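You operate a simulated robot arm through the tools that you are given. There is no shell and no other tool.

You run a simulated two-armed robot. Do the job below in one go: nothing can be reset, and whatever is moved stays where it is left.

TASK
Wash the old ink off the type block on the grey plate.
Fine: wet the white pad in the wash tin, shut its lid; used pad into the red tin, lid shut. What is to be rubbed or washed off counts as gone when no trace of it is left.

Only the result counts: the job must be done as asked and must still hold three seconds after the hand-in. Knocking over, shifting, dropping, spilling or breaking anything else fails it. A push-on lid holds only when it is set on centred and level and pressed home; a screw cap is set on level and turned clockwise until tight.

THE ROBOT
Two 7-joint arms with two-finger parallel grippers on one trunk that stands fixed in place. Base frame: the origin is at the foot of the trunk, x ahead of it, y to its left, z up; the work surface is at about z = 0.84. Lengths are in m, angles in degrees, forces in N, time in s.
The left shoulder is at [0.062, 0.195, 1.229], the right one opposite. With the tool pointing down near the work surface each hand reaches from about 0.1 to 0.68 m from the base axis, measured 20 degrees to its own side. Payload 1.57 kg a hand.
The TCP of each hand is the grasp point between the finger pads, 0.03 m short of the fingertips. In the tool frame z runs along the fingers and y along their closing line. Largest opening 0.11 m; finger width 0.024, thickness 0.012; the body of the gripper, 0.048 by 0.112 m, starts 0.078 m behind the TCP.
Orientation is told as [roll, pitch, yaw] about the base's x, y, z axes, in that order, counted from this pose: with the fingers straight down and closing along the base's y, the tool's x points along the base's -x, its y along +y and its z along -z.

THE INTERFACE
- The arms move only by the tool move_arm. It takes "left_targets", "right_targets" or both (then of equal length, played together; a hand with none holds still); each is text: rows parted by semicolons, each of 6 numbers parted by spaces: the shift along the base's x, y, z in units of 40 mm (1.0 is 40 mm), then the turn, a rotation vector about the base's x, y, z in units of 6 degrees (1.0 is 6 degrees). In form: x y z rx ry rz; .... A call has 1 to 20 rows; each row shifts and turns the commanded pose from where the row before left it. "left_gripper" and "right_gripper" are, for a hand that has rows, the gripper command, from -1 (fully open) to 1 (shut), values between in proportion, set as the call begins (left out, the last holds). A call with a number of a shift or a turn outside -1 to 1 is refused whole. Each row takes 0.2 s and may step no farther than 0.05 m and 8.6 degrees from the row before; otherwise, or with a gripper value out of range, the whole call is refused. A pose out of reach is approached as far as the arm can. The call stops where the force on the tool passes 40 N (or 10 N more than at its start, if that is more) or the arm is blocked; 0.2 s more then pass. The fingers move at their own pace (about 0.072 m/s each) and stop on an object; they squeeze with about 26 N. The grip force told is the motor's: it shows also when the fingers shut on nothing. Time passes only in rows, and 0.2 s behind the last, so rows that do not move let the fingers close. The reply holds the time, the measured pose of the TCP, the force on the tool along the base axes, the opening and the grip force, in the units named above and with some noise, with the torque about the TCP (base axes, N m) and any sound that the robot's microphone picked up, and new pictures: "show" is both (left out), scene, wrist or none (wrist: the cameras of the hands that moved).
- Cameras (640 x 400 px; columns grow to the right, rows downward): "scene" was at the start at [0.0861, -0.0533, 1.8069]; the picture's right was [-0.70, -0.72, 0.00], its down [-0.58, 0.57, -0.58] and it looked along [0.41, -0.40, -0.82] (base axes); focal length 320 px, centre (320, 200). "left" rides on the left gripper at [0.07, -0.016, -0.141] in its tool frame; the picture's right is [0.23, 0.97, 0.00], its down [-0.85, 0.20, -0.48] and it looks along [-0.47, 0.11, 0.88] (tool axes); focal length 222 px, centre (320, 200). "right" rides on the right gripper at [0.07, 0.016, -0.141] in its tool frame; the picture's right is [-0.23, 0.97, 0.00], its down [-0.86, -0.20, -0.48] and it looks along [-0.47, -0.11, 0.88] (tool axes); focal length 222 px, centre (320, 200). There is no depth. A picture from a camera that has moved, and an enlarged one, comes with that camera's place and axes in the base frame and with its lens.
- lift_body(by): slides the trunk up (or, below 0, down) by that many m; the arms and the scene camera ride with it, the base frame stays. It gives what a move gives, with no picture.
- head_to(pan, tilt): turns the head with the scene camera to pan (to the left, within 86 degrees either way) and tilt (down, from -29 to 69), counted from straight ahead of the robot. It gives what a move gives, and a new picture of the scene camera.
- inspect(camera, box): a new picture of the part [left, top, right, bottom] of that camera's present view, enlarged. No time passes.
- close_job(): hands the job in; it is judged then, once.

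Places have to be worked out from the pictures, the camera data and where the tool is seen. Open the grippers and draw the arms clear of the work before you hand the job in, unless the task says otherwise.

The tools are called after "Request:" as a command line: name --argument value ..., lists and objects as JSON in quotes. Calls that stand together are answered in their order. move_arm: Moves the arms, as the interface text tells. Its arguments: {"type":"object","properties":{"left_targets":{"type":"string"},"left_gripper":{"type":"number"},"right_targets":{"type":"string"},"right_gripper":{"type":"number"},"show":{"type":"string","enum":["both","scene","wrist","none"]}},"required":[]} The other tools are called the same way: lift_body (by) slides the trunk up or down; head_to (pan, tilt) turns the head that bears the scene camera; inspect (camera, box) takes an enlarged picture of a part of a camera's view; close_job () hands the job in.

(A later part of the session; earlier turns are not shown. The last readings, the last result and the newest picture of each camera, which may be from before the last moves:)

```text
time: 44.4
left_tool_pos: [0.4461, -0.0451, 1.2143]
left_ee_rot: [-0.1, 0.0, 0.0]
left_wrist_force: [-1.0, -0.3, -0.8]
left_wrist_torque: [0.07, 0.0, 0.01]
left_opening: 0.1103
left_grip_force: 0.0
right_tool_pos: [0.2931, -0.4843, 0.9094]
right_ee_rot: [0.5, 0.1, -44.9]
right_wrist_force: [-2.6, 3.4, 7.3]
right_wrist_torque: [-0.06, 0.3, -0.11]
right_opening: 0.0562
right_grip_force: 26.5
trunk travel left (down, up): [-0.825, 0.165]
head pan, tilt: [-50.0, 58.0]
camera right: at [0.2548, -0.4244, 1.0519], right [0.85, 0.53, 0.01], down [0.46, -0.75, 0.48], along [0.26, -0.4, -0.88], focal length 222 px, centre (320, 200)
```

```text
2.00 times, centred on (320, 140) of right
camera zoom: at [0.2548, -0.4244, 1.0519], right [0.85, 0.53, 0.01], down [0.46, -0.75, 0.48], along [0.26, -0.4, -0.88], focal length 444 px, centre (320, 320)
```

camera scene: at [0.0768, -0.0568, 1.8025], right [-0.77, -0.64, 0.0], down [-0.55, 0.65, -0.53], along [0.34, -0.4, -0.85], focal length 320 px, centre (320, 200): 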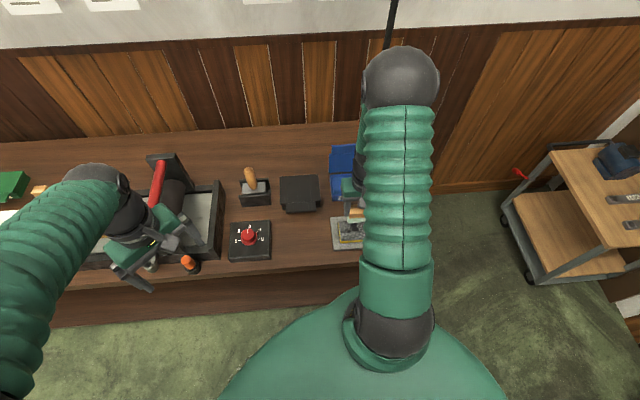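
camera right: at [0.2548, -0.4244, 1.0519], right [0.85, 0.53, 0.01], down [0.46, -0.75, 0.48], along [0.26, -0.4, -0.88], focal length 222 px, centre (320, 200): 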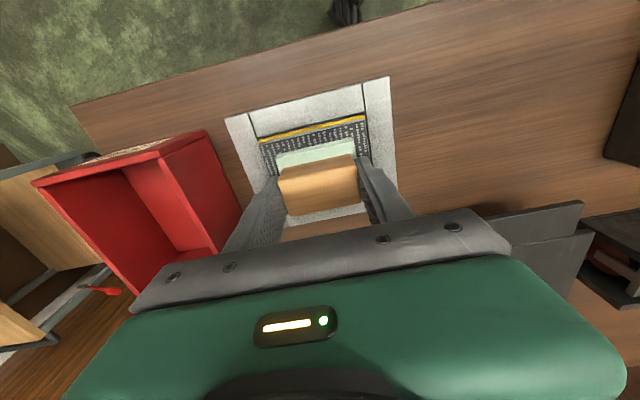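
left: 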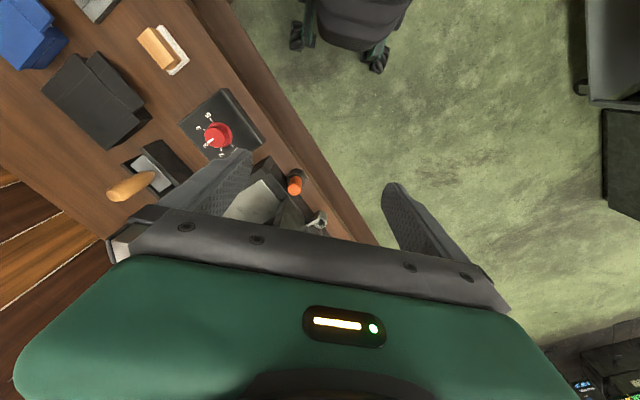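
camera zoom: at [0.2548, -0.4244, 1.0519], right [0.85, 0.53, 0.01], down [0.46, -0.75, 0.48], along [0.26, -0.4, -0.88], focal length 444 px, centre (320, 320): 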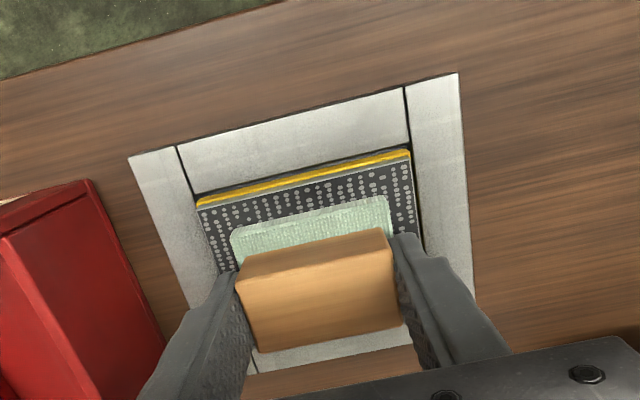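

The spot near the corner seems gone. I repeat the pass, then lift and shift away to look at the block.

Request:
move_arm --right_targets "-0.2475 -0.2475 -0.02 0 0 0;0.2475 0.2475 0 0 0 0;0.2475 0.2475 0 0 0 0;0.285 -0.285 0 0 0 0;-0.2475 -0.2475 0 0 0 0;-0.2475 -0.2475 0 0 0 0;-0.285 0.285 0 0 0 0;0.2475 0.2475 0 0 0 0;0.2475 0.2475 0 0 0 0;-0.285 0.285 0 0 0 0;-0.2475 -0.2475 0 0 0 0;-0.2475 -0.2475 0 0 0 0;0.2475 0.2475 0 0 0 0;0.285 -0.285 0 0 0 0" --show "none"

Request:
move_arm --right_targets "0 0 0.5 0 0 0;0 0 0.9 0 0 0;0 0 0.9 0 0 0;0.5 -0.5 0.5 0 0 0;0.5 -0.5 0 0 0 0;0.5 -0.5 0 0 0 0;0.5 -0.5 0 0 0 0"

Request:
inspect --camera "right" --box '[220, 0, 420, 160]'

Request:
inspect --camera "scene" --box '[310, 190, 400, 260]'

```text
time: 47.4
left_tool_pos: [0.4477, -0.042, 1.2139]
left_ee_rot: [-0.1, -0.1, 0.1]
left_wrist_force: [0.4, 0.4, 0.5]
left_wrist_torque: [-0.01, 0.0, 0.0]
left_opening: 0.1101
left_grip_force: 0.0
right_tool_pos: [0.2936, -0.4821, 0.9107]
right_ee_rot: [0.1, -0.1, -44.9]
right_wrist_force: [-6.4, -0.7, 17.5]
right_wrist_torque: [-0.16, 0.6, -0.02]
right_opening: 0.0561
right_grip_force: 25.7
trunk travel left (down, up): [-0.825, 0.165]
head pan, tilt: [-50.0, 58.0]
```

```text
time: 49.0
left_tool_pos: [0.4478, -0.044, 1.2143]
left_ee_rot: [0.0, 0.1, 0.0]
left_wrist_force: [1.1, -0.7, 0.5]
left_wrist_torque: [0.03, 0.01, -0.03]
left_opening: 0.1101
left_grip_force: 0.0
right_tool_pos: [0.3753, -0.5637, 1.0206]
right_ee_rot: [0.2, 0.1, -44.9]
right_wrist_force: [0.0, 0.1, -0.3]
right_wrist_torque: [0.05, 0.03, 0.02]
right_opening: 0.056
right_grip_force: 26.0
trunk travel left (down, up): [-0.825, 0.165]
head pan, tilt: [-50.0, 58.0]
camera scene: at [0.0799, -0.0571, 1.8024], right [-0.77, -0.64, 0.0], down [-0.55, 0.65, -0.53], along [0.34, -0.4, -0.85], focal length 320 px, centre (320, 200)
camera right: at [0.3374, -0.5047, 1.1621], right [0.85, 0.53, 0.0], down [0.46, -0.75, 0.48], along [0.26, -0.4, -0.88], focal length 222 px, centre (320, 200)
```

scene: 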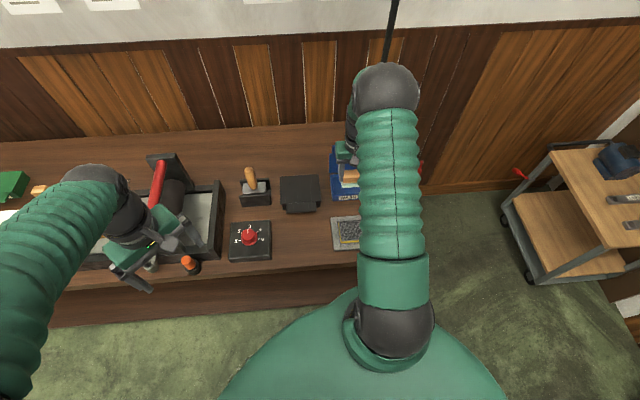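
right: 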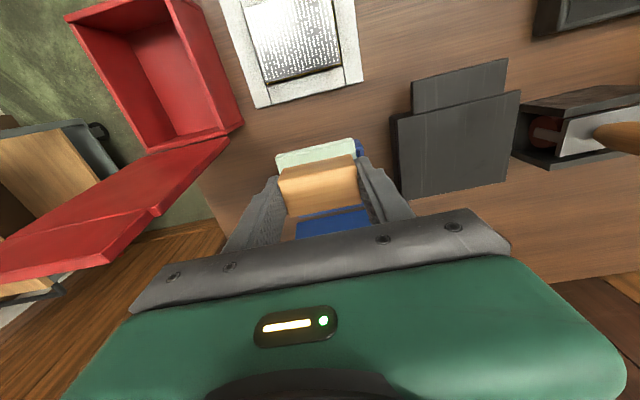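

```text
2.50 times, centred on (320, 80) of right
camera zoom: at [0.3374, -0.5047, 1.1621], right [0.85, 0.53, 0.0], down [0.46, -0.75, 0.48], along [0.26, -0.4, -0.88], focal length 555 px, centre (320, 500)
```

zoom: 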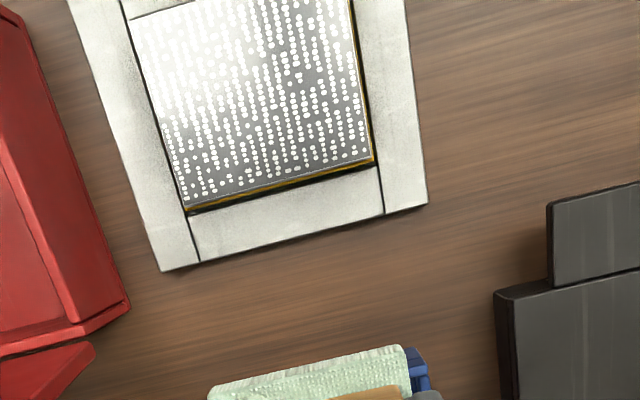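

```text
5.71 times, centred on (355, 225) of scene
camera zoom: at [0.0799, -0.0571, 1.8024], right [-0.77, -0.64, 0.0], down [-0.55, 0.65, -0.53], along [0.34, -0.4, -0.85], focal length 1826 px, centre (120, 57)
```

zoom: 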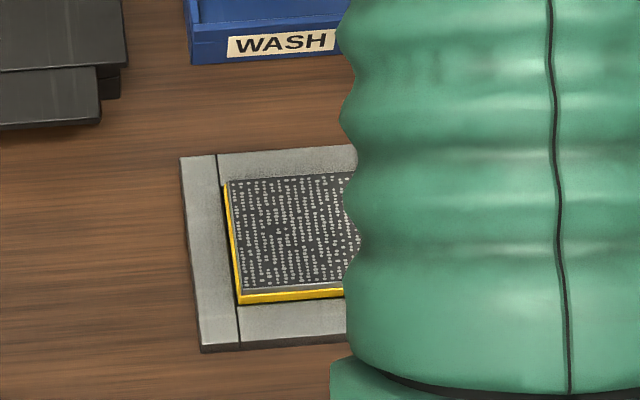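

The blot appears gone where visible. I move the hand back and to the right, away from the red lid, so the head camera sees the whole block.

Request:
move_arm --right_targets "-0.5 0.5 0.5 0 0 0;-0.5 0.5 0.5 0 0 0;-0.5 0.5 0.5 0 0 0;-0.5 0.2 0.5 0 0 0;-0.6 -0.1 0.5 0 0 0;-0.6 -0.2 0 0 0 0;-0.6 -0.2 0 0 0 0;-0.4 -0.2 0 0 0 0"

Request:
inspect --camera "scene" --box '[310, 190, 400, 260]'

Request:
inspect --camera "right" --box '[200, 20, 440, 200]'

```text
time: 50.8
left_tool_pos: [0.4471, -0.0442, 1.2144]
left_ee_rot: [0.0, 0.0, 0.1]
left_wrist_force: [0.0, 1.0, -1.2]
left_wrist_torque: [-0.04, -0.03, 0.0]
left_opening: 0.11
left_grip_force: 0.1
right_tool_pos: [0.2056, -0.525, 1.1211]
right_ee_rot: [0.4, -0.1, -44.9]
right_wrist_force: [-0.3, -0.4, -1.2]
right_wrist_torque: [-0.03, -0.01, -0.01]
right_opening: 0.0564
right_grip_force: 26.1
trunk travel left (down, up): [-0.825, 0.165]
head pan, tilt: [-50.0, 58.0]
camera scene: at [0.0768, -0.0568, 1.8025], right [-0.77, -0.64, 0.0], down [-0.55, 0.65, -0.53], along [0.34, -0.4, -0.85], focal length 320 px, centre (320, 200)
camera right: at [0.1672, -0.4656, 1.2624], right [0.85, 0.53, 0.01], down [0.46, -0.75, 0.48], along [0.26, -0.4, -0.88], focal length 222 px, centre (320, 200)
```

scene: 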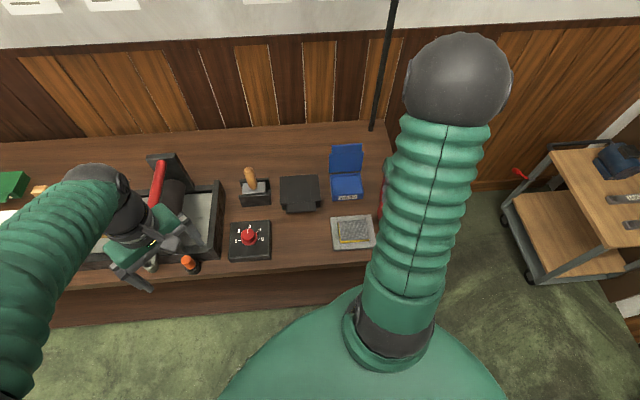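
right: 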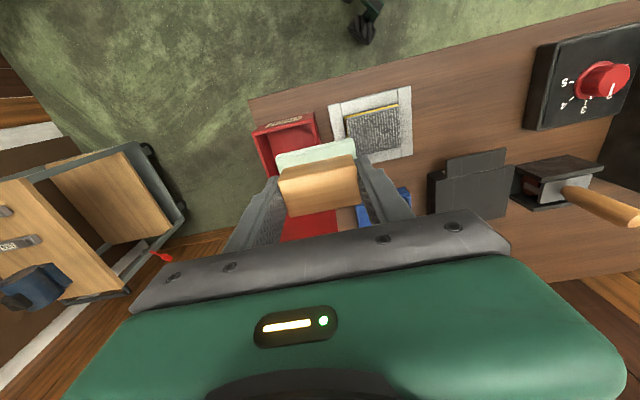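

```text
5.71 times, centred on (355, 225) of scene
camera zoom: at [0.0768, -0.0568, 1.8025], right [-0.77, -0.64, 0.0], down [-0.55, 0.65, -0.53], along [0.34, -0.4, -0.85], focal length 1826 px, centre (120, 57)
```

zoom: 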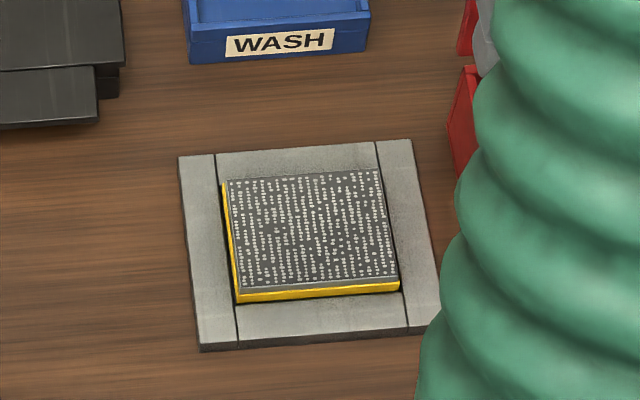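

```text
2.22 times, centred on (320, 110) of right
camera zoom: at [0.1672, -0.4656, 1.2624], right [0.85, 0.53, 0.01], down [0.46, -0.75, 0.48], along [0.26, -0.4, -0.88], focal length 494 px, centre (320, 400)
```

zoom: 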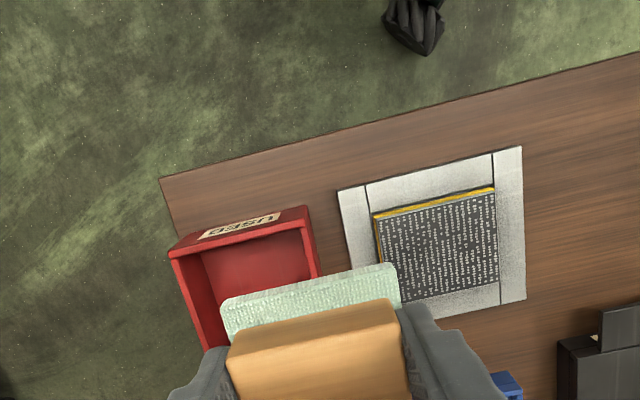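

The face now looks evenly clean; I zoom further for leftover traces.

Request:
inspect --camera "scene" --box '[336, 208, 372, 236]'

Request:
inspect --camera "right" --box '[330, 90, 420, 170]'

```text
14.29 times, centred on (354, 222) of scene
camera zoom: at [0.0768, -0.0568, 1.8025], right [-0.77, -0.64, 0.0], down [-0.55, 0.65, -0.53], along [0.34, -0.4, -0.85], focal length 4564 px, centre (-166, -114)
```

zoom: 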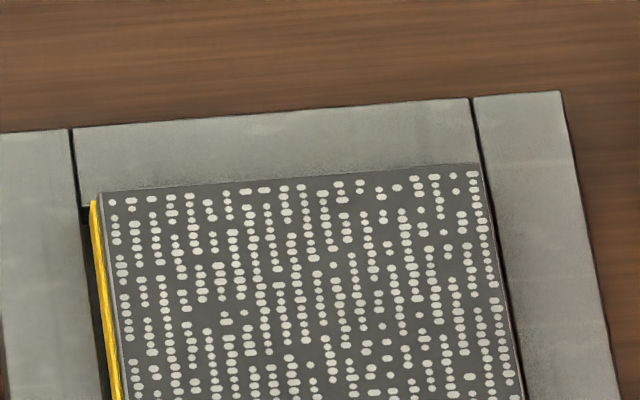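

```text
5.00 times, centred on (375, 130) of right
camera zoom: at [0.1672, -0.4656, 1.2624], right [0.85, 0.53, 0.01], down [0.46, -0.75, 0.48], along [0.26, -0.4, -0.88], focal length 1111 px, centre (45, 550)
```

zoom: 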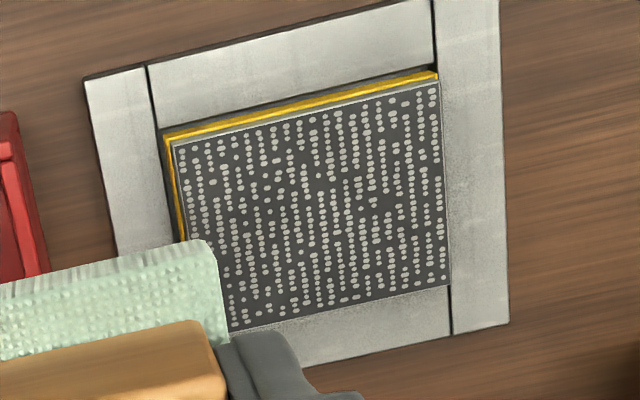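

Far part is clean; I check the near part as well.

Request:
inspect --camera "scene" --box '[336, 226, 378, 250]'

Request:
inspect --camera "right" --box '[240, 90, 370, 240]'

```text
15.24 times, centred on (357, 238) of scene
camera zoom: at [0.0768, -0.0568, 1.8025], right [-0.77, -0.64, 0.0], down [-0.55, 0.65, -0.53], along [0.34, -0.4, -0.85], focal length 4869 px, centre (-244, -379)
```

zoom: 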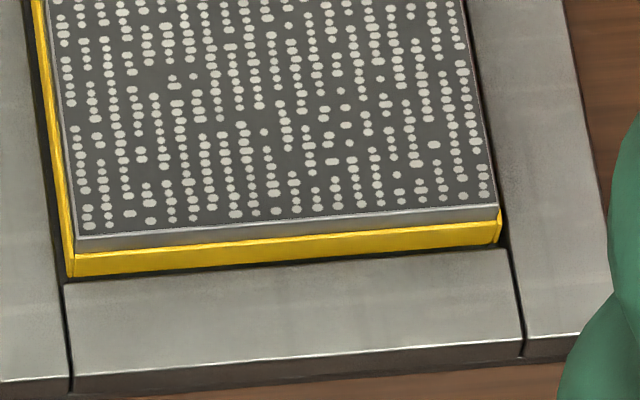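

```text
2.67 times, centred on (305, 165) of right
camera zoom: at [0.1672, -0.4656, 1.2624], right [0.85, 0.53, 0.01], down [0.46, -0.75, 0.48], along [0.26, -0.4, -0.88], focal length 592 px, centre (360, 293)
```

zoom: 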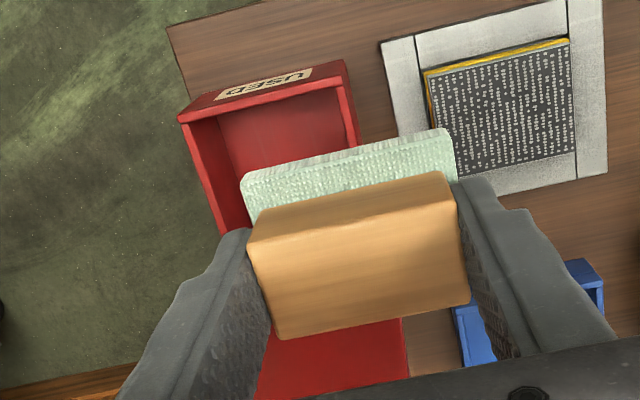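

The type is clean everywhere. For the USED tin (≈0.10 wide × 0.128 deep, centre ≈ [0.203, -0.604]) I turn the hand to yaw -135 so the fingers lie along its long side with ample room.

Request:
move_arm --right_targets "0 0 0 0 0 -0.9375;0 0 0 0 0 -0.9375;0 0 0 0 0 -0.9375;0 0 0 0 0 -0.9375;0 0 0 0 0 -0.9375;0 0 0 0 0 -0.9375;0 0 0 0 0 -0.9375;0 0 0 0 0 -0.9375;0 0 0 0 0 -0.9375;0 0 0 0 0 -0.9375;0 0 0 0 0 -0.9375;0 0 0 0 0 -0.9375;0 0 0 0 0 -0.9375;0 0 0 0 0 -0.9375;0 0 0 0 0 -0.9375;0 0 0 0 0 -0.9375"

Request:
inspect --camera "right" --box '[200, 60, 440, 240]'

```text
time: 54.2
left_tool_pos: [0.4474, -0.0455, 1.2134]
left_ee_rot: [0.0, -0.1, 0.0]
left_wrist_force: [0.0, 0.3, 0.7]
left_wrist_torque: [0.03, -0.01, -0.07]
left_opening: 0.11
left_grip_force: 0.1
right_tool_pos: [0.2074, -0.5253, 1.1207]
right_ee_rot: [0.1, -0.1, -134.9]
right_wrist_force: [-0.2, -0.2, -1.0]
right_wrist_torque: [0.0, 0.01, 0.0]
right_opening: 0.0561
right_grip_force: 26.4
trunk travel left (down, up): [-0.825, 0.165]
head pan, tilt: [-50.0, 58.0]
camera scene: at [0.0784, -0.0561, 1.8025], right [-0.77, -0.64, 0.0], down [-0.55, 0.65, -0.53], along [0.34, -0.4, -0.85], focal length 320 px, centre (320, 200)
camera right: at [0.2672, -0.4864, 1.2621], right [0.53, -0.85, 0.0], down [-0.75, -0.46, 0.48], along [-0.4, -0.26, -0.88], focal length 222 px, centre (320, 200)
```

scene: 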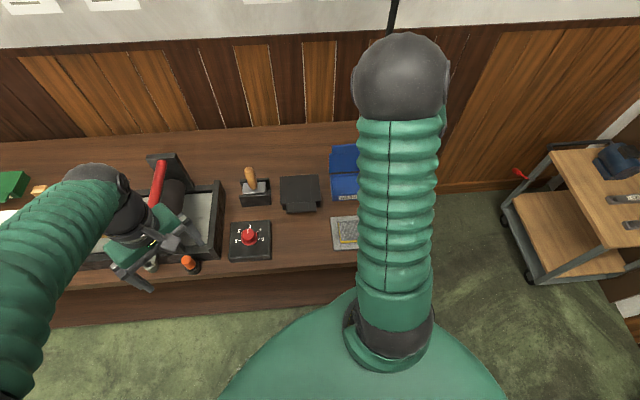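
right: 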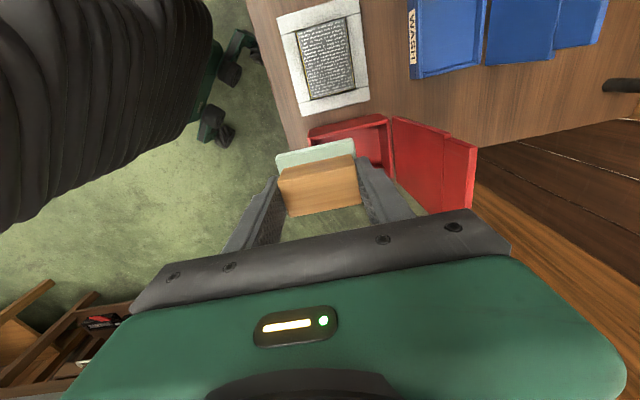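

```text
2.22 times, centred on (320, 150) of right
camera zoom: at [0.2672, -0.4864, 1.2621], right [0.53, -0.85, 0.0], down [-0.75, -0.46, 0.48], along [-0.4, -0.26, -0.88], focal length 494 px, centre (320, 311)
```

zoom: 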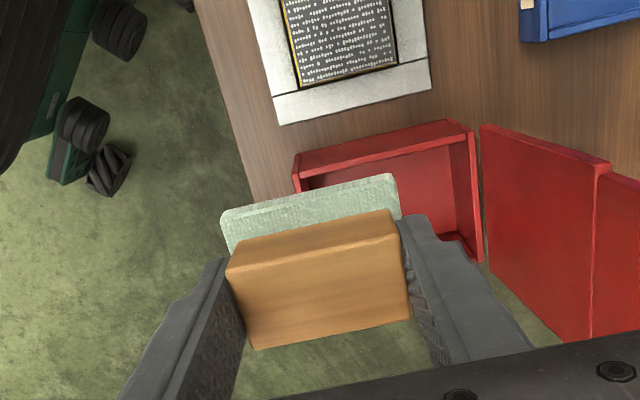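

The tin's centre works out at ≈ [0.203, -0.600]. I move above a point 12 mm to the front of it (more room to the lid) and lower to TCP z ≈ 1.0.

Request:
move_arm --right_targets "-0.108 -0.55 0 0 0 0;-0.108 -0.55 0 0 0 0;-0.108 -0.55 0 0 0 0;0 0 -0.75 0 0 0;0 0 -0.75 0 0 0;0 0 -0.75 0 0 0;0 0 -0.75 0 0 0"

Request:
inspect --camera "right" --box '[200, 60, 440, 240]'

Request:
inspect --camera "scene" --box '[330, 130, 470, 260]'

```text
time: 55.8
left_tool_pos: [0.4476, -0.0462, 1.2144]
left_ee_rot: [0.1, -0.1, 0.0]
left_wrist_force: [0.8, -0.3, 0.3]
left_wrist_torque: [-0.02, -0.02, -0.02]
left_opening: 0.1097
left_grip_force: 0.1
right_tool_pos: [0.1942, -0.5924, 1.0007]
right_ee_rot: [0.2, -0.1, -134.7]
right_wrist_force: [0.5, -0.5, -1.0]
right_wrist_torque: [0.03, 0.01, 0.03]
right_opening: 0.0564
right_grip_force: 25.6
trunk travel left (down, up): [-0.825, 0.165]
head pan, tilt: [-50.0, 58.0]
camera scene: at [0.0785, -0.0587, 1.8024], right [-0.77, -0.64, 0.0], down [-0.55, 0.65, -0.53], along [0.34, -0.4, -0.85], focal length 320 px, centre (320, 200)
camera right: at [0.2547, -0.5539, 1.141], right [0.53, -0.85, 0.0], down [-0.75, -0.46, 0.48], along [-0.4, -0.26, -0.88], focal length 222 px, centre (320, 200)
```

scene: 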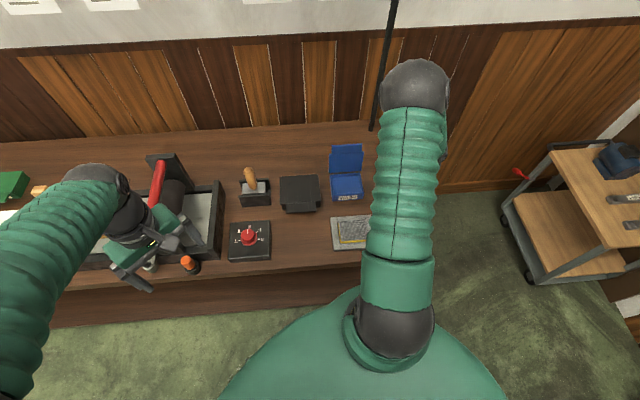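
right: 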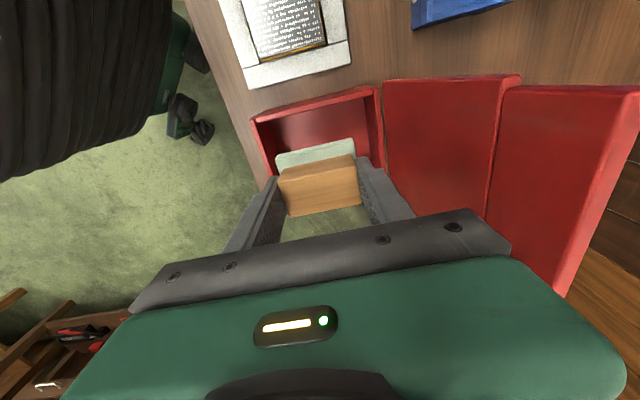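

```text
2.22 times, centred on (320, 150) of right
camera zoom: at [0.2547, -0.5539, 1.141], right [0.53, -0.85, 0.0], down [-0.75, -0.46, 0.48], along [-0.4, -0.26, -0.88], focal length 494 px, centre (320, 311)
```

zoom: 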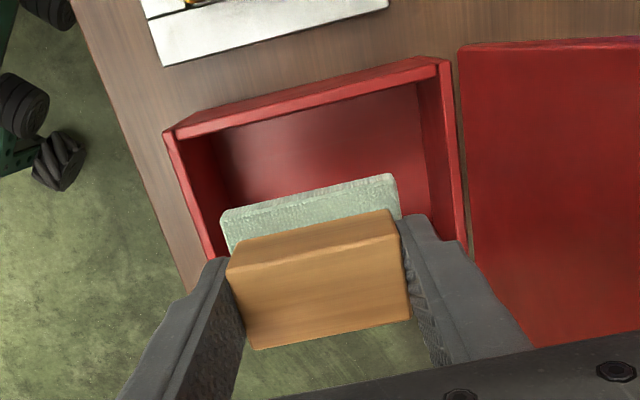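

```text
3.08 times, centred on (400, 195) of scene
camera zoom: at [0.0785, -0.0587, 1.8024], right [-0.77, -0.64, 0.0], down [-0.55, 0.65, -0.53], along [0.34, -0.4, -0.85], focal length 983 px, centre (74, 215)
```

zoom: 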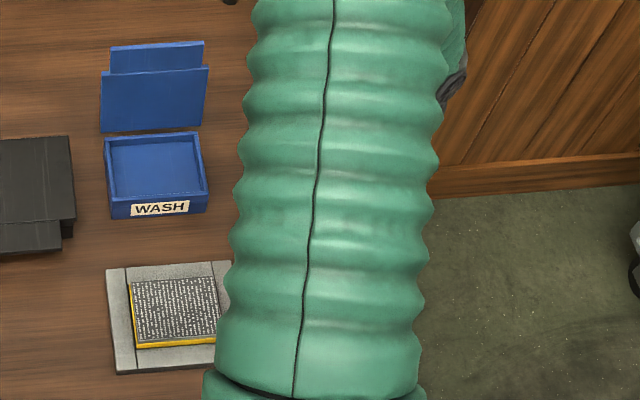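

The pad is well inside the tin's outline (≥ 15 mm all round). I lower to TCP z ≈ 0.92.

Request:
move_arm --right_targets "0 0 -0.5 0 0 0;0 0 -0.5 0 0 0;0 0 -0.5 0 0 0;0 0 -0.5 0 0 0" --show "wrist"

Request:
move_arm --right_targets "0 0 -0.15 0 0 0;0 0 -0.1 0 0 0" --show "none"

```text
time: 56.8
left_tool_pos: [0.4469, -0.0458, 1.2134]
left_ee_rot: [0.0, -0.1, 0.0]
left_wrist_force: [-0.7, 0.5, 0.2]
left_wrist_torque: [0.02, 0.01, -0.03]
left_opening: 0.1101
left_grip_force: 0.0
right_tool_pos: [0.1962, -0.5918, 0.9211]
right_ee_rot: [0.3, 0.0, -134.8]
right_wrist_force: [0.1, 0.6, -0.2]
right_wrist_torque: [0.0, 0.01, -0.01]
right_opening: 0.0562
right_grip_force: 26.4
trunk travel left (down, up): [-0.825, 0.165]
head pan, tilt: [-50.0, 58.0]
camera right: at [0.2552, -0.5527, 1.0623], right [0.53, -0.85, 0.0], down [-0.75, -0.46, 0.48], along [-0.4, -0.26, -0.88], focal length 222 px, centre (320, 200)
```

right: 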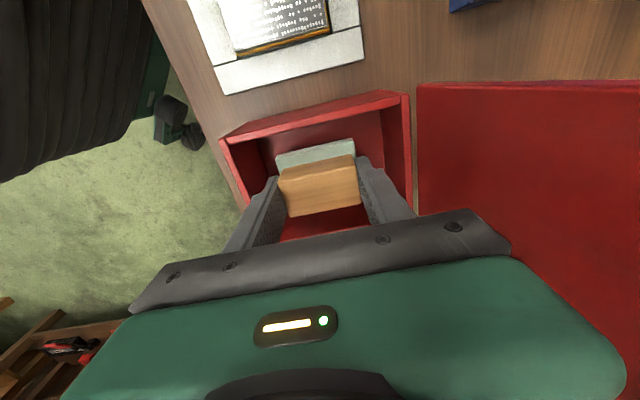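

```text
time: 57.4
left_tool_pos: [0.4476, -0.0456, 1.2142]
left_ee_rot: [0.1, 0.0, 0.0]
left_wrist_force: [-0.4, 0.2, -0.5]
left_wrist_torque: [-0.02, 0.01, 0.03]
left_opening: 0.1101
left_grip_force: 0.0
right_tool_pos: [0.1951, -0.5905, 0.9103]
right_ee_rot: [0.1, -0.1, -135.0]
right_wrist_force: [1.1, -1.1, -1.4]
right_wrist_torque: [0.0, 0.0, -0.01]
right_opening: 0.0561
right_grip_force: 25.3
trunk travel left (down, up): [-0.825, 0.165]
head pan, tilt: [-50.0, 58.0]
```

No contact yet at 0.910. I go on down in small steps.

Request:
move_arm --right_targets "0 0 -0.1 0 0 0;0 0 -0.1 0 0 0" --show "none"

Request:
move_arm --right_targets "0 0 -0.075 0 0 0" --show "wrist"

```text
time: 58.0
left_tool_pos: [0.4479, -0.0446, 1.2138]
left_ee_rot: [0.0, 0.0, 0.1]
left_wrist_force: [0.3, 0.3, -0.4]
left_wrist_torque: [-0.02, -0.01, -0.04]
left_opening: 0.1099
left_grip_force: 0.0
right_tool_pos: [0.1932, -0.5897, 0.9017]
right_ee_rot: [0.2, -0.1, -134.8]
right_wrist_force: [-0.1, 0.5, -0.9]
right_wrist_torque: [-0.01, 0.0, -0.01]
right_opening: 0.0566
right_grip_force: 26.0
trunk travel left (down, up): [-0.825, 0.165]
head pan, tilt: [-50.0, 58.0]
```

```text
time: 58.4
left_tool_pos: [0.4468, -0.0449, 1.2156]
left_ee_rot: [0.0, 0.1, 0.1]
left_wrist_force: [-0.2, -0.1, 0.0]
left_wrist_torque: [-0.01, 0.01, 0.02]
left_opening: 0.1095
left_grip_force: 0.1
right_tool_pos: [0.1943, -0.5906, 0.8992]
right_ee_rot: [0.2, -0.1, -134.8]
right_wrist_force: [0.6, -0.1, 0.0]
right_wrist_torque: [0.01, -0.02, 0.0]
right_opening: 0.0562
right_grip_force: 25.7
trunk travel left (down, up): [-0.825, 0.165]
head pan, tilt: [-50.0, 58.0]
camera right: at [0.2541, -0.5523, 1.0411], right [0.53, -0.85, 0.0], down [-0.75, -0.46, 0.48], along [-0.4, -0.26, -0.88], focal length 222 px, centre (320, 200)
```

right: 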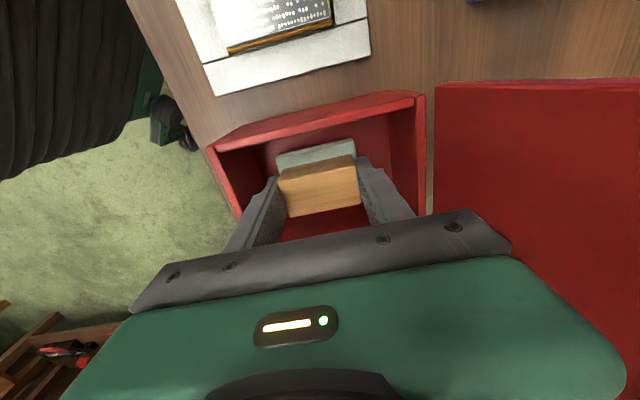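

Pad bottom should be near 0.853; two more small steps.

Request:
move_arm --right_targets "0 0 -0.075 0 0 0" --show "none"

Request:
move_arm --right_targets "0 0 -0.05 0 0 0" --show "none"

```text
time: 58.8
left_tool_pos: [0.4484, -0.0446, 1.2148]
left_ee_rot: [0.1, 0.0, 0.1]
left_wrist_force: [0.5, 0.4, -0.2]
left_wrist_torque: [-0.03, 0.02, 0.03]
left_opening: 0.11
left_grip_force: 0.1
right_tool_pos: [0.1946, -0.5909, 0.8967]
right_ee_rot: [0.2, -0.1, -134.8]
right_wrist_force: [0.5, 1.1, -1.1]
right_wrist_torque: [-0.02, 0.02, 0.03]
right_opening: 0.0563
right_grip_force: 26.3
trunk travel left (down, up): [-0.825, 0.165]
head pan, tilt: [-50.0, 58.0]
```

```text
time: 59.2
left_tool_pos: [0.4473, -0.0458, 1.2137]
left_ee_rot: [0.1, -0.1, 0.1]
left_wrist_force: [0.3, -0.1, 0.1]
left_wrist_torque: [-0.02, -0.01, 0.03]
left_opening: 0.1102
left_grip_force: 0.1
right_tool_pos: [0.1946, -0.5911, 0.8943]
right_ee_rot: [0.2, -0.2, -134.8]
right_wrist_force: [0.3, 0.1, -0.1]
right_wrist_torque: [0.01, -0.02, -0.01]
right_opening: 0.0564
right_grip_force: 25.6
trunk travel left (down, up): [-0.825, 0.165]
head pan, tilt: [-50.0, 58.0]
```

Within a couple of millimetres of the floor; I lower 2 mm more, release with a limited opening (0.072 m), and rise straight out.

Request:
move_arm --right_targets "0 0 -0.05 0 0 0;0 0 0 0 0 0" --show "none"

Request:
move_arm --right_targets "0 0 0 0 0 0;0 0 0 0 0 0;0 0 0.4 0 0 0;0 0 0.7 0 0 0;0 0 0.9 0 0 0;0 0 0.9 0 0 0;0 0 0.9 0 0 0;0 0 0.9 0 0 0" --right_gripper -0.31

Request:
inspect --camera "right" --box '[200, 60, 440, 240]'

```text
time: 59.8
left_tool_pos: [0.4476, -0.0456, 1.2143]
left_ee_rot: [0.0, -0.1, 0.1]
left_wrist_force: [0.1, -0.8, -0.8]
left_wrist_torque: [0.02, -0.01, 0.0]
left_opening: 0.11
left_grip_force: 0.0
right_tool_pos: [0.1943, -0.5896, 0.8918]
right_ee_rot: [0.3, -0.1, -134.8]
right_wrist_force: [-0.2, -0.5, -1.0]
right_wrist_torque: [0.02, 0.02, 0.0]
right_opening: 0.056
right_grip_force: 26.0
trunk travel left (down, up): [-0.825, 0.165]
head pan, tilt: [-50.0, 58.0]
```

```text
time: 61.6
left_tool_pos: [0.4462, -0.0431, 1.2145]
left_ee_rot: [0.0, 0.0, 0.1]
left_wrist_force: [-0.1, 0.1, -0.6]
left_wrist_torque: [0.0, -0.01, 0.01]
left_opening: 0.11
left_grip_force: 0.1
right_tool_pos: [0.1943, -0.5904, 1.0807]
right_ee_rot: [0.3, 0.0, -134.9]
right_wrist_force: [-0.5, 0.1, -0.1]
right_wrist_torque: [-0.03, -0.01, -0.02]
right_opening: 0.0721
right_grip_force: 0.1
trunk travel left (down, up): [-0.825, 0.165]
head pan, tilt: [-50.0, 58.0]
camera scene: at [0.0775, -0.0546, 1.8025], right [-0.77, -0.64, 0.0], down [-0.55, 0.65, -0.53], along [0.34, -0.4, -0.85], focal length 320 px, centre (320, 200)
camera right: at [0.2539, -0.551, 1.2226], right [0.53, -0.85, 0.01], down [-0.75, -0.46, 0.48], along [-0.4, -0.26, -0.88], focal length 222 px, centre (320, 200)
```

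scene: 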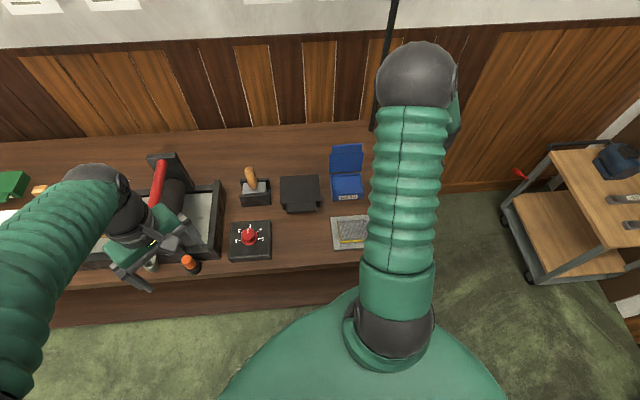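
right: 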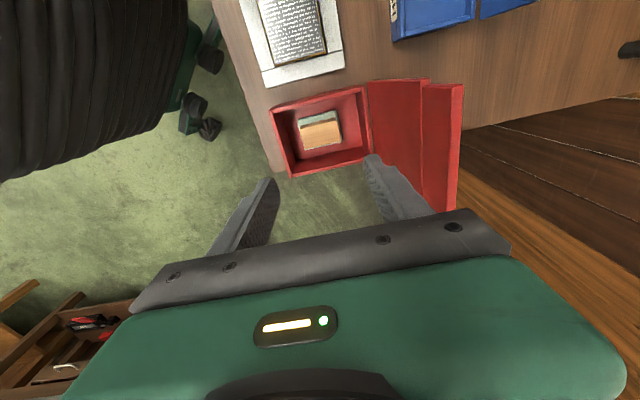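

```text
2.22 times, centred on (320, 150) of right
camera zoom: at [0.2539, -0.551, 1.2226], right [0.53, -0.85, 0.01], down [-0.75, -0.46, 0.48], along [-0.4, -0.26, -0.88], focal length 494 px, centre (320, 311)
```

zoom: 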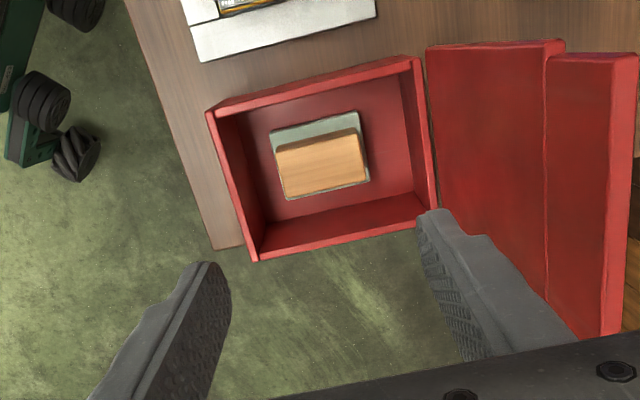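

The used pad lies in the red tin. Its lid leans back ~100°, tab top near [0.264, -0.668, 1.055]. I raise the hand and move over the lid's top edge with the fingers on either side of it.

Request:
move_arm --right_targets "0 0 0.8 0 0 0;0 0 0.6 0 0 0;0.6 -0.63 0 0 0 0;0.6 -0.63 0 0 0 0;0.6 -0.63 0 0 0 0" --right_gripper 0

Request:
inspect --camera "right" --box '[200, 40, 440, 240]'

Request:
inspect --camera "scene" --box '[330, 110, 470, 260]'

```text
time: 62.8
left_tool_pos: [0.4476, -0.0487, 1.2146]
left_ee_rot: [0.1, -0.1, 0.0]
left_wrist_force: [-0.2, 0.2, -0.2]
left_wrist_torque: [0.03, -0.01, -0.02]
left_opening: 0.1101
left_grip_force: 0.0
right_tool_pos: [0.2671, -0.6707, 1.1356]
right_ee_rot: [0.1, 0.0, -134.8]
right_wrist_force: [0.5, -0.3, 0.3]
right_wrist_torque: [0.02, -0.01, 0.0]
right_opening: 0.0551
right_grip_force: 0.0
trunk travel left (down, up): [-0.825, 0.165]
head pan, tilt: [-50.0, 58.0]
camera scene: at [0.0793, -0.0615, 1.8023], right [-0.77, -0.64, 0.0], down [-0.55, 0.65, -0.53], along [0.34, -0.4, -0.85], focal length 320 px, centre (320, 200)
camera right: at [0.3277, -0.6317, 1.277], right [0.53, -0.85, 0.0], down [-0.75, -0.46, 0.48], along [-0.4, -0.26, -0.88], focal length 222 px, centre (320, 200)
```

scene: 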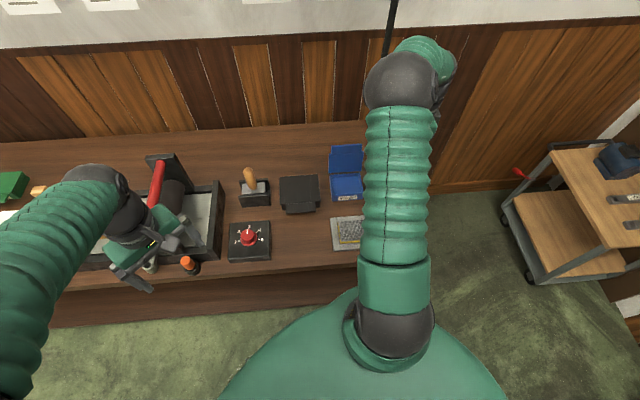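
right: 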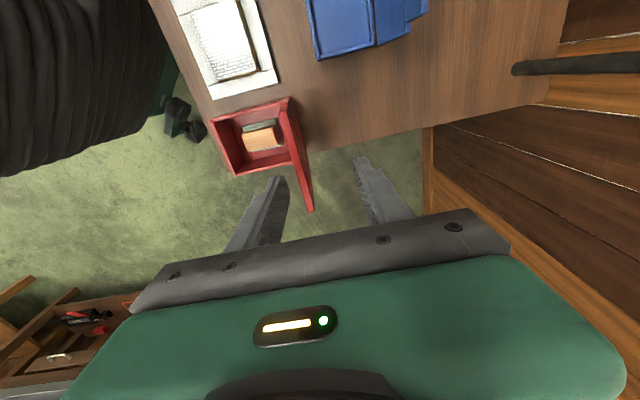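

```text
2.00 times, centred on (320, 140) of right
camera zoom: at [0.3277, -0.6317, 1.277], right [0.53, -0.85, 0.0], down [-0.75, -0.46, 0.48], along [-0.4, -0.26, -0.88], focal length 444 px, centre (320, 320)
```

zoom: 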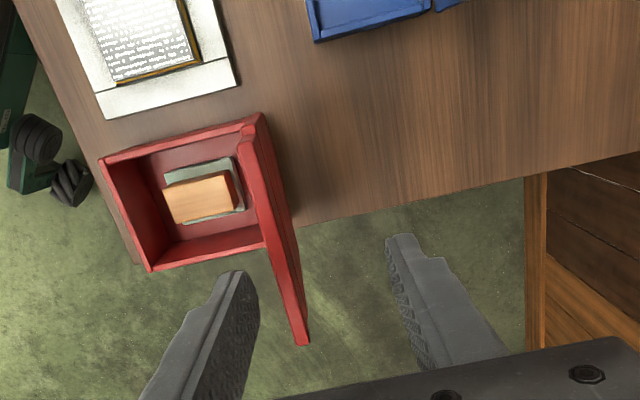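

```text
2.67 times, centred on (400, 185) of scene
camera zoom: at [0.0793, -0.0615, 1.8023], right [-0.77, -0.64, 0.0], down [-0.55, 0.65, -0.53], along [0.34, -0.4, -0.85], focal length 852 px, centre (107, 240)
```

zoom: 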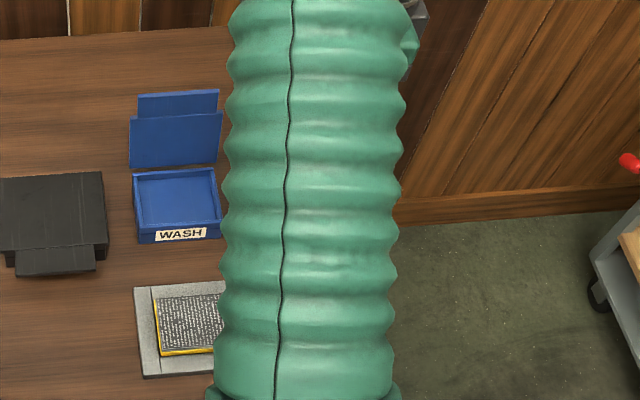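

Seen edge-on, the red lid's top (z≈1.08) lies ~17 mm nearer me than the finger centre. I shift back by that, lower 42 mm so the fingers straddle the tab, and narrow the gap.

Request:
move_arm --right_targets "-0.31 0.31 0 0 0 0;0 0 -0.35 0 0 0;0 0 -0.35 0 0 0;0 0 -0.35 0 0 0" --show "wrist"

Request:
inspect --camera "right" --box '[200, 40, 440, 240]'

```text
time: 63.8
left_tool_pos: [0.4467, -0.0472, 1.2142]
left_ee_rot: [0.1, 0.0, 0.1]
left_wrist_force: [0.3, 0.7, -0.4]
left_wrist_torque: [0.03, 0.01, -0.01]
left_opening: 0.1098
left_grip_force: 0.0
right_tool_pos: [0.2531, -0.6548, 1.0937]
right_ee_rot: [0.2, 0.0, -135.0]
right_wrist_force: [-1.1, -0.7, 0.0]
right_wrist_torque: [-0.02, 0.02, 0.02]
right_opening: 0.0549
right_grip_force: 0.1
trunk travel left (down, up): [-0.825, 0.165]
head pan, tilt: [-50.0, 58.0]
camera right: at [0.3136, -0.6175, 1.2358], right [0.53, -0.85, 0.0], down [-0.75, -0.46, 0.48], along [-0.4, -0.26, -0.88], focal length 222 px, centre (320, 200)
```

right: 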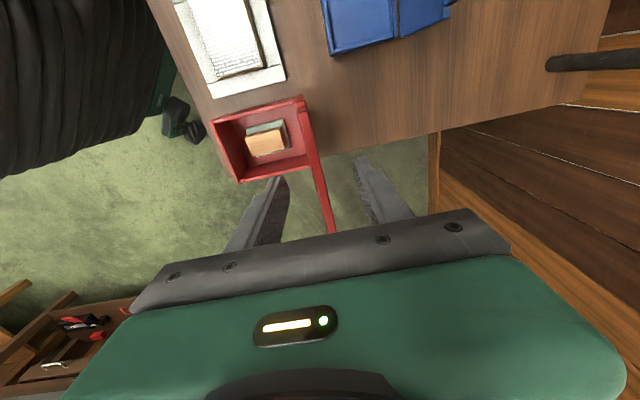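

```text
2.00 times, centred on (320, 140) of right
camera zoom: at [0.3136, -0.6175, 1.2358], right [0.53, -0.85, 0.0], down [-0.75, -0.46, 0.48], along [-0.4, -0.26, -0.88], focal length 444 px, centre (320, 320)
```

zoom: 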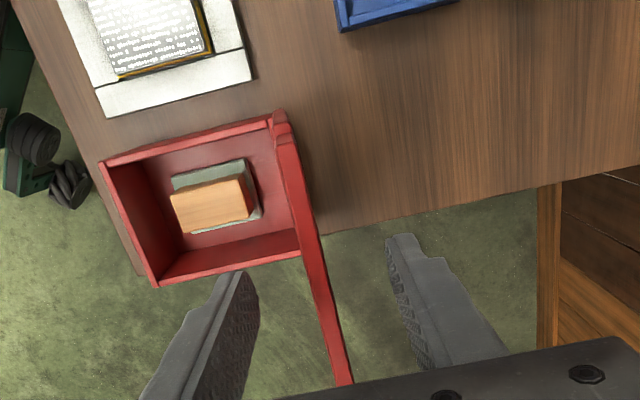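

The lid edge is centred between the fingers with ~20 mm overlap. I narrow the gap to 35 mm and swing the lid forward over the vertical, tilting the hand with it.

Request:
move_arm --right_targets "0 0 0 0 0 0;0 0 0 0 0 0;-0.24 0.24 -0.03 0 0 0;-0.24 0.24 -0.03 0 0 0;-0.298 0.298 -0.069 -0.47 -0.47 0;-0.298 0.298 -0.069 -0.47 -0.47 0;-0.286 0.286 -0.139 -0.47 -0.47 0;-0.286 0.286 -0.139 -0.47 -0.47 0" --right_gripper 0.364 --show "both"

Request:
inspect --camera "right" --box '[200, 40, 440, 240]'

```text
time: 65.6
left_tool_pos: [0.4469, -0.0458, 1.215]
left_ee_rot: [0.0, -0.1, 0.0]
left_wrist_force: [-0.2, 0.4, 1.0]
left_wrist_torque: [0.03, 0.01, 0.0]
left_opening: 0.11
left_grip_force: 0.0
right_tool_pos: [0.1864, -0.5884, 1.0771]
right_ee_rot: [16.3, 0.0, -134.9]
right_wrist_force: [-0.4, 0.1, 0.1]
right_wrist_torque: [0.04, -0.03, 0.01]
right_opening: 0.035
right_grip_force: 0.1
trunk travel left (down, up): [-0.825, 0.165]
head pan, tilt: [-50.0, 58.0]
camera scene: at [0.0754, -0.0567, 1.8026], right [-0.77, -0.64, 0.0], down [-0.55, 0.65, -0.53], along [0.34, -0.4, -0.85], focal length 320 px, centre (320, 200)
camera right: at [0.2185, -0.5221, 1.216], right [0.5, -0.82, 0.27], down [-0.83, -0.38, 0.4], along [-0.23, -0.43, -0.87], focal length 222 px, centre (320, 200)
```

scene: 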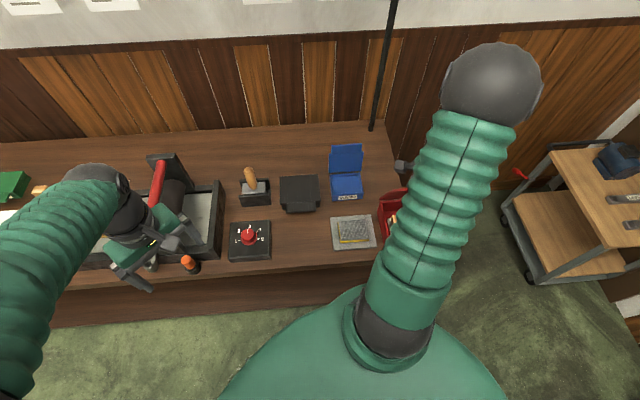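
right: 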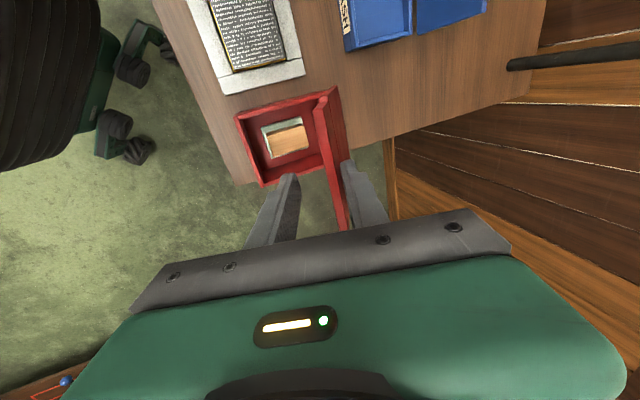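

```text
2.00 times, centred on (320, 140) of right
camera zoom: at [0.2185, -0.5221, 1.216], right [0.5, -0.82, 0.27], down [-0.83, -0.38, 0.4], along [-0.23, -0.43, -0.87], focal length 444 px, centre (320, 320)
```

zoom: 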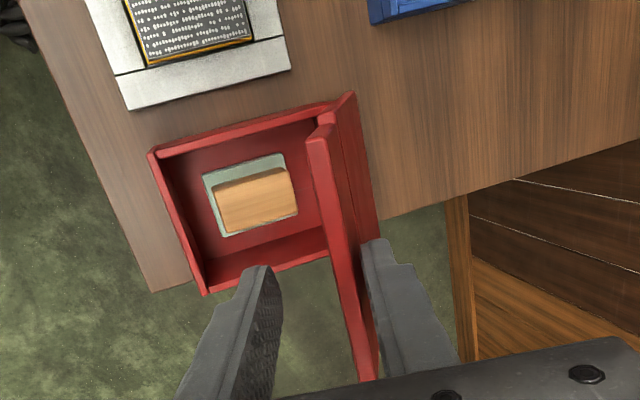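

The lid follows, resting against the outer finger. I continue the arc down to about 31° with the hand tilting to 45°.

Request:
move_arm --right_targets "-0.264 0.264 -0.205 -0.47 -0.47 0;-0.264 0.264 -0.205 -0.47 -0.47 0;-0.197 0.197 -0.214 -0.47 -0.47 0;-0.197 0.197 -0.214 -0.47 -0.47 0;-0.175 0.175 -0.25 -0.47 -0.47 0;-0.175 0.175 -0.25 -0.47 -0.47 0;-0.138 0.138 -0.268 -0.295 -0.295 0;-0.138 0.138 -0.268 -0.295 -0.295 0" --show "both"

Request:
inspect --camera "right" --box '[200, 40, 440, 240]'

Request:
inspect --camera "scene" --box '[330, 130, 470, 260]'

```text
time: 67.4
left_tool_pos: [0.446, -0.0457, 1.2133]
left_ee_rot: [-0.1, 0.1, 0.1]
left_wrist_force: [-0.7, -0.7, 0.4]
left_wrist_torque: [-0.01, -0.02, -0.02]
left_opening: 0.1101
left_grip_force: 0.0
right_tool_pos: [0.1252, -0.5255, 1.0021]
right_ee_rot: [45.3, -0.1, -134.9]
right_wrist_force: [0.8, 0.2, 0.4]
right_wrist_torque: [-0.01, 0.03, -0.02]
right_opening: 0.0354
right_grip_force: 0.1
trunk travel left (down, up): [-0.825, 0.165]
head pan, tilt: [-50.0, 58.0]
camera scene: at [0.0764, -0.0565, 1.8026], right [-0.77, -0.64, 0.0], down [-0.55, 0.65, -0.53], along [0.34, -0.4, -0.85], focal length 320 px, centre (320, 200)
camera right: at [0.1113, -0.4139, 1.1122], right [0.33, -0.64, 0.69], down [-0.94, -0.27, 0.2], along [0.06, -0.72, -0.69], focal length 222 px, centre (320, 200)
```

scene: 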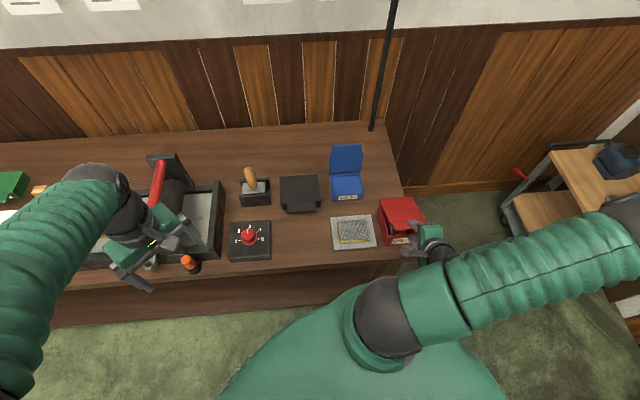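
right: 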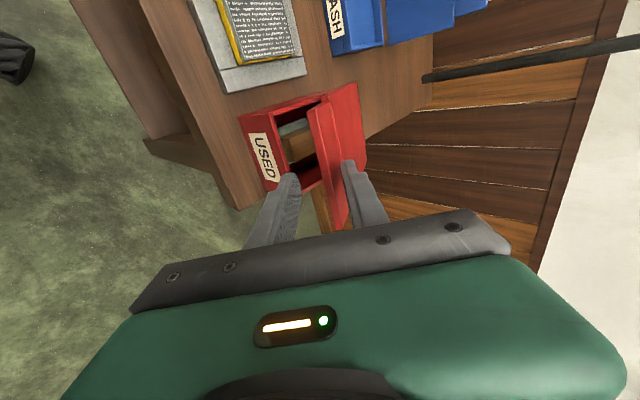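

```text
2.00 times, centred on (320, 140) of right
camera zoom: at [0.1113, -0.4139, 1.1122], right [0.33, -0.64, 0.69], down [-0.94, -0.27, 0.2], along [0.06, -0.72, -0.69], focal length 444 px, centre (320, 320)
```

zoom: 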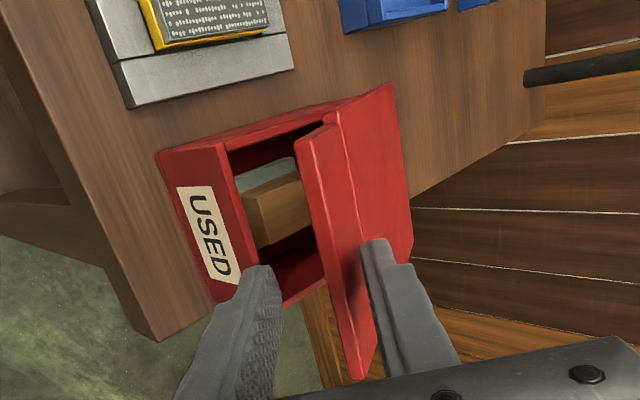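

```text
3.08 times, centred on (400, 195) of scene
camera zoom: at [0.0764, -0.0565, 1.8026], right [-0.77, -0.64, 0.0], down [-0.55, 0.65, -0.53], along [0.34, -0.4, -0.85], focal length 983 px, centre (74, 215)
```

zoom: 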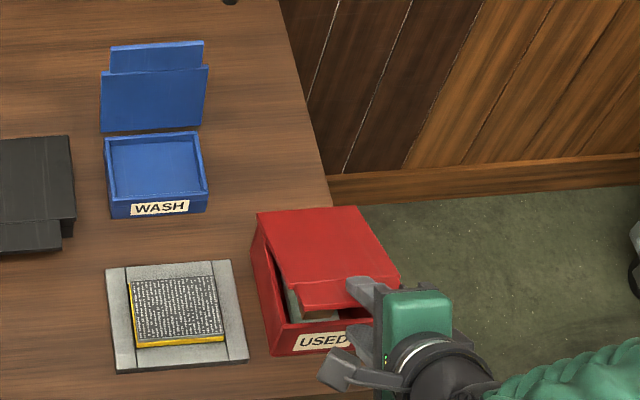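

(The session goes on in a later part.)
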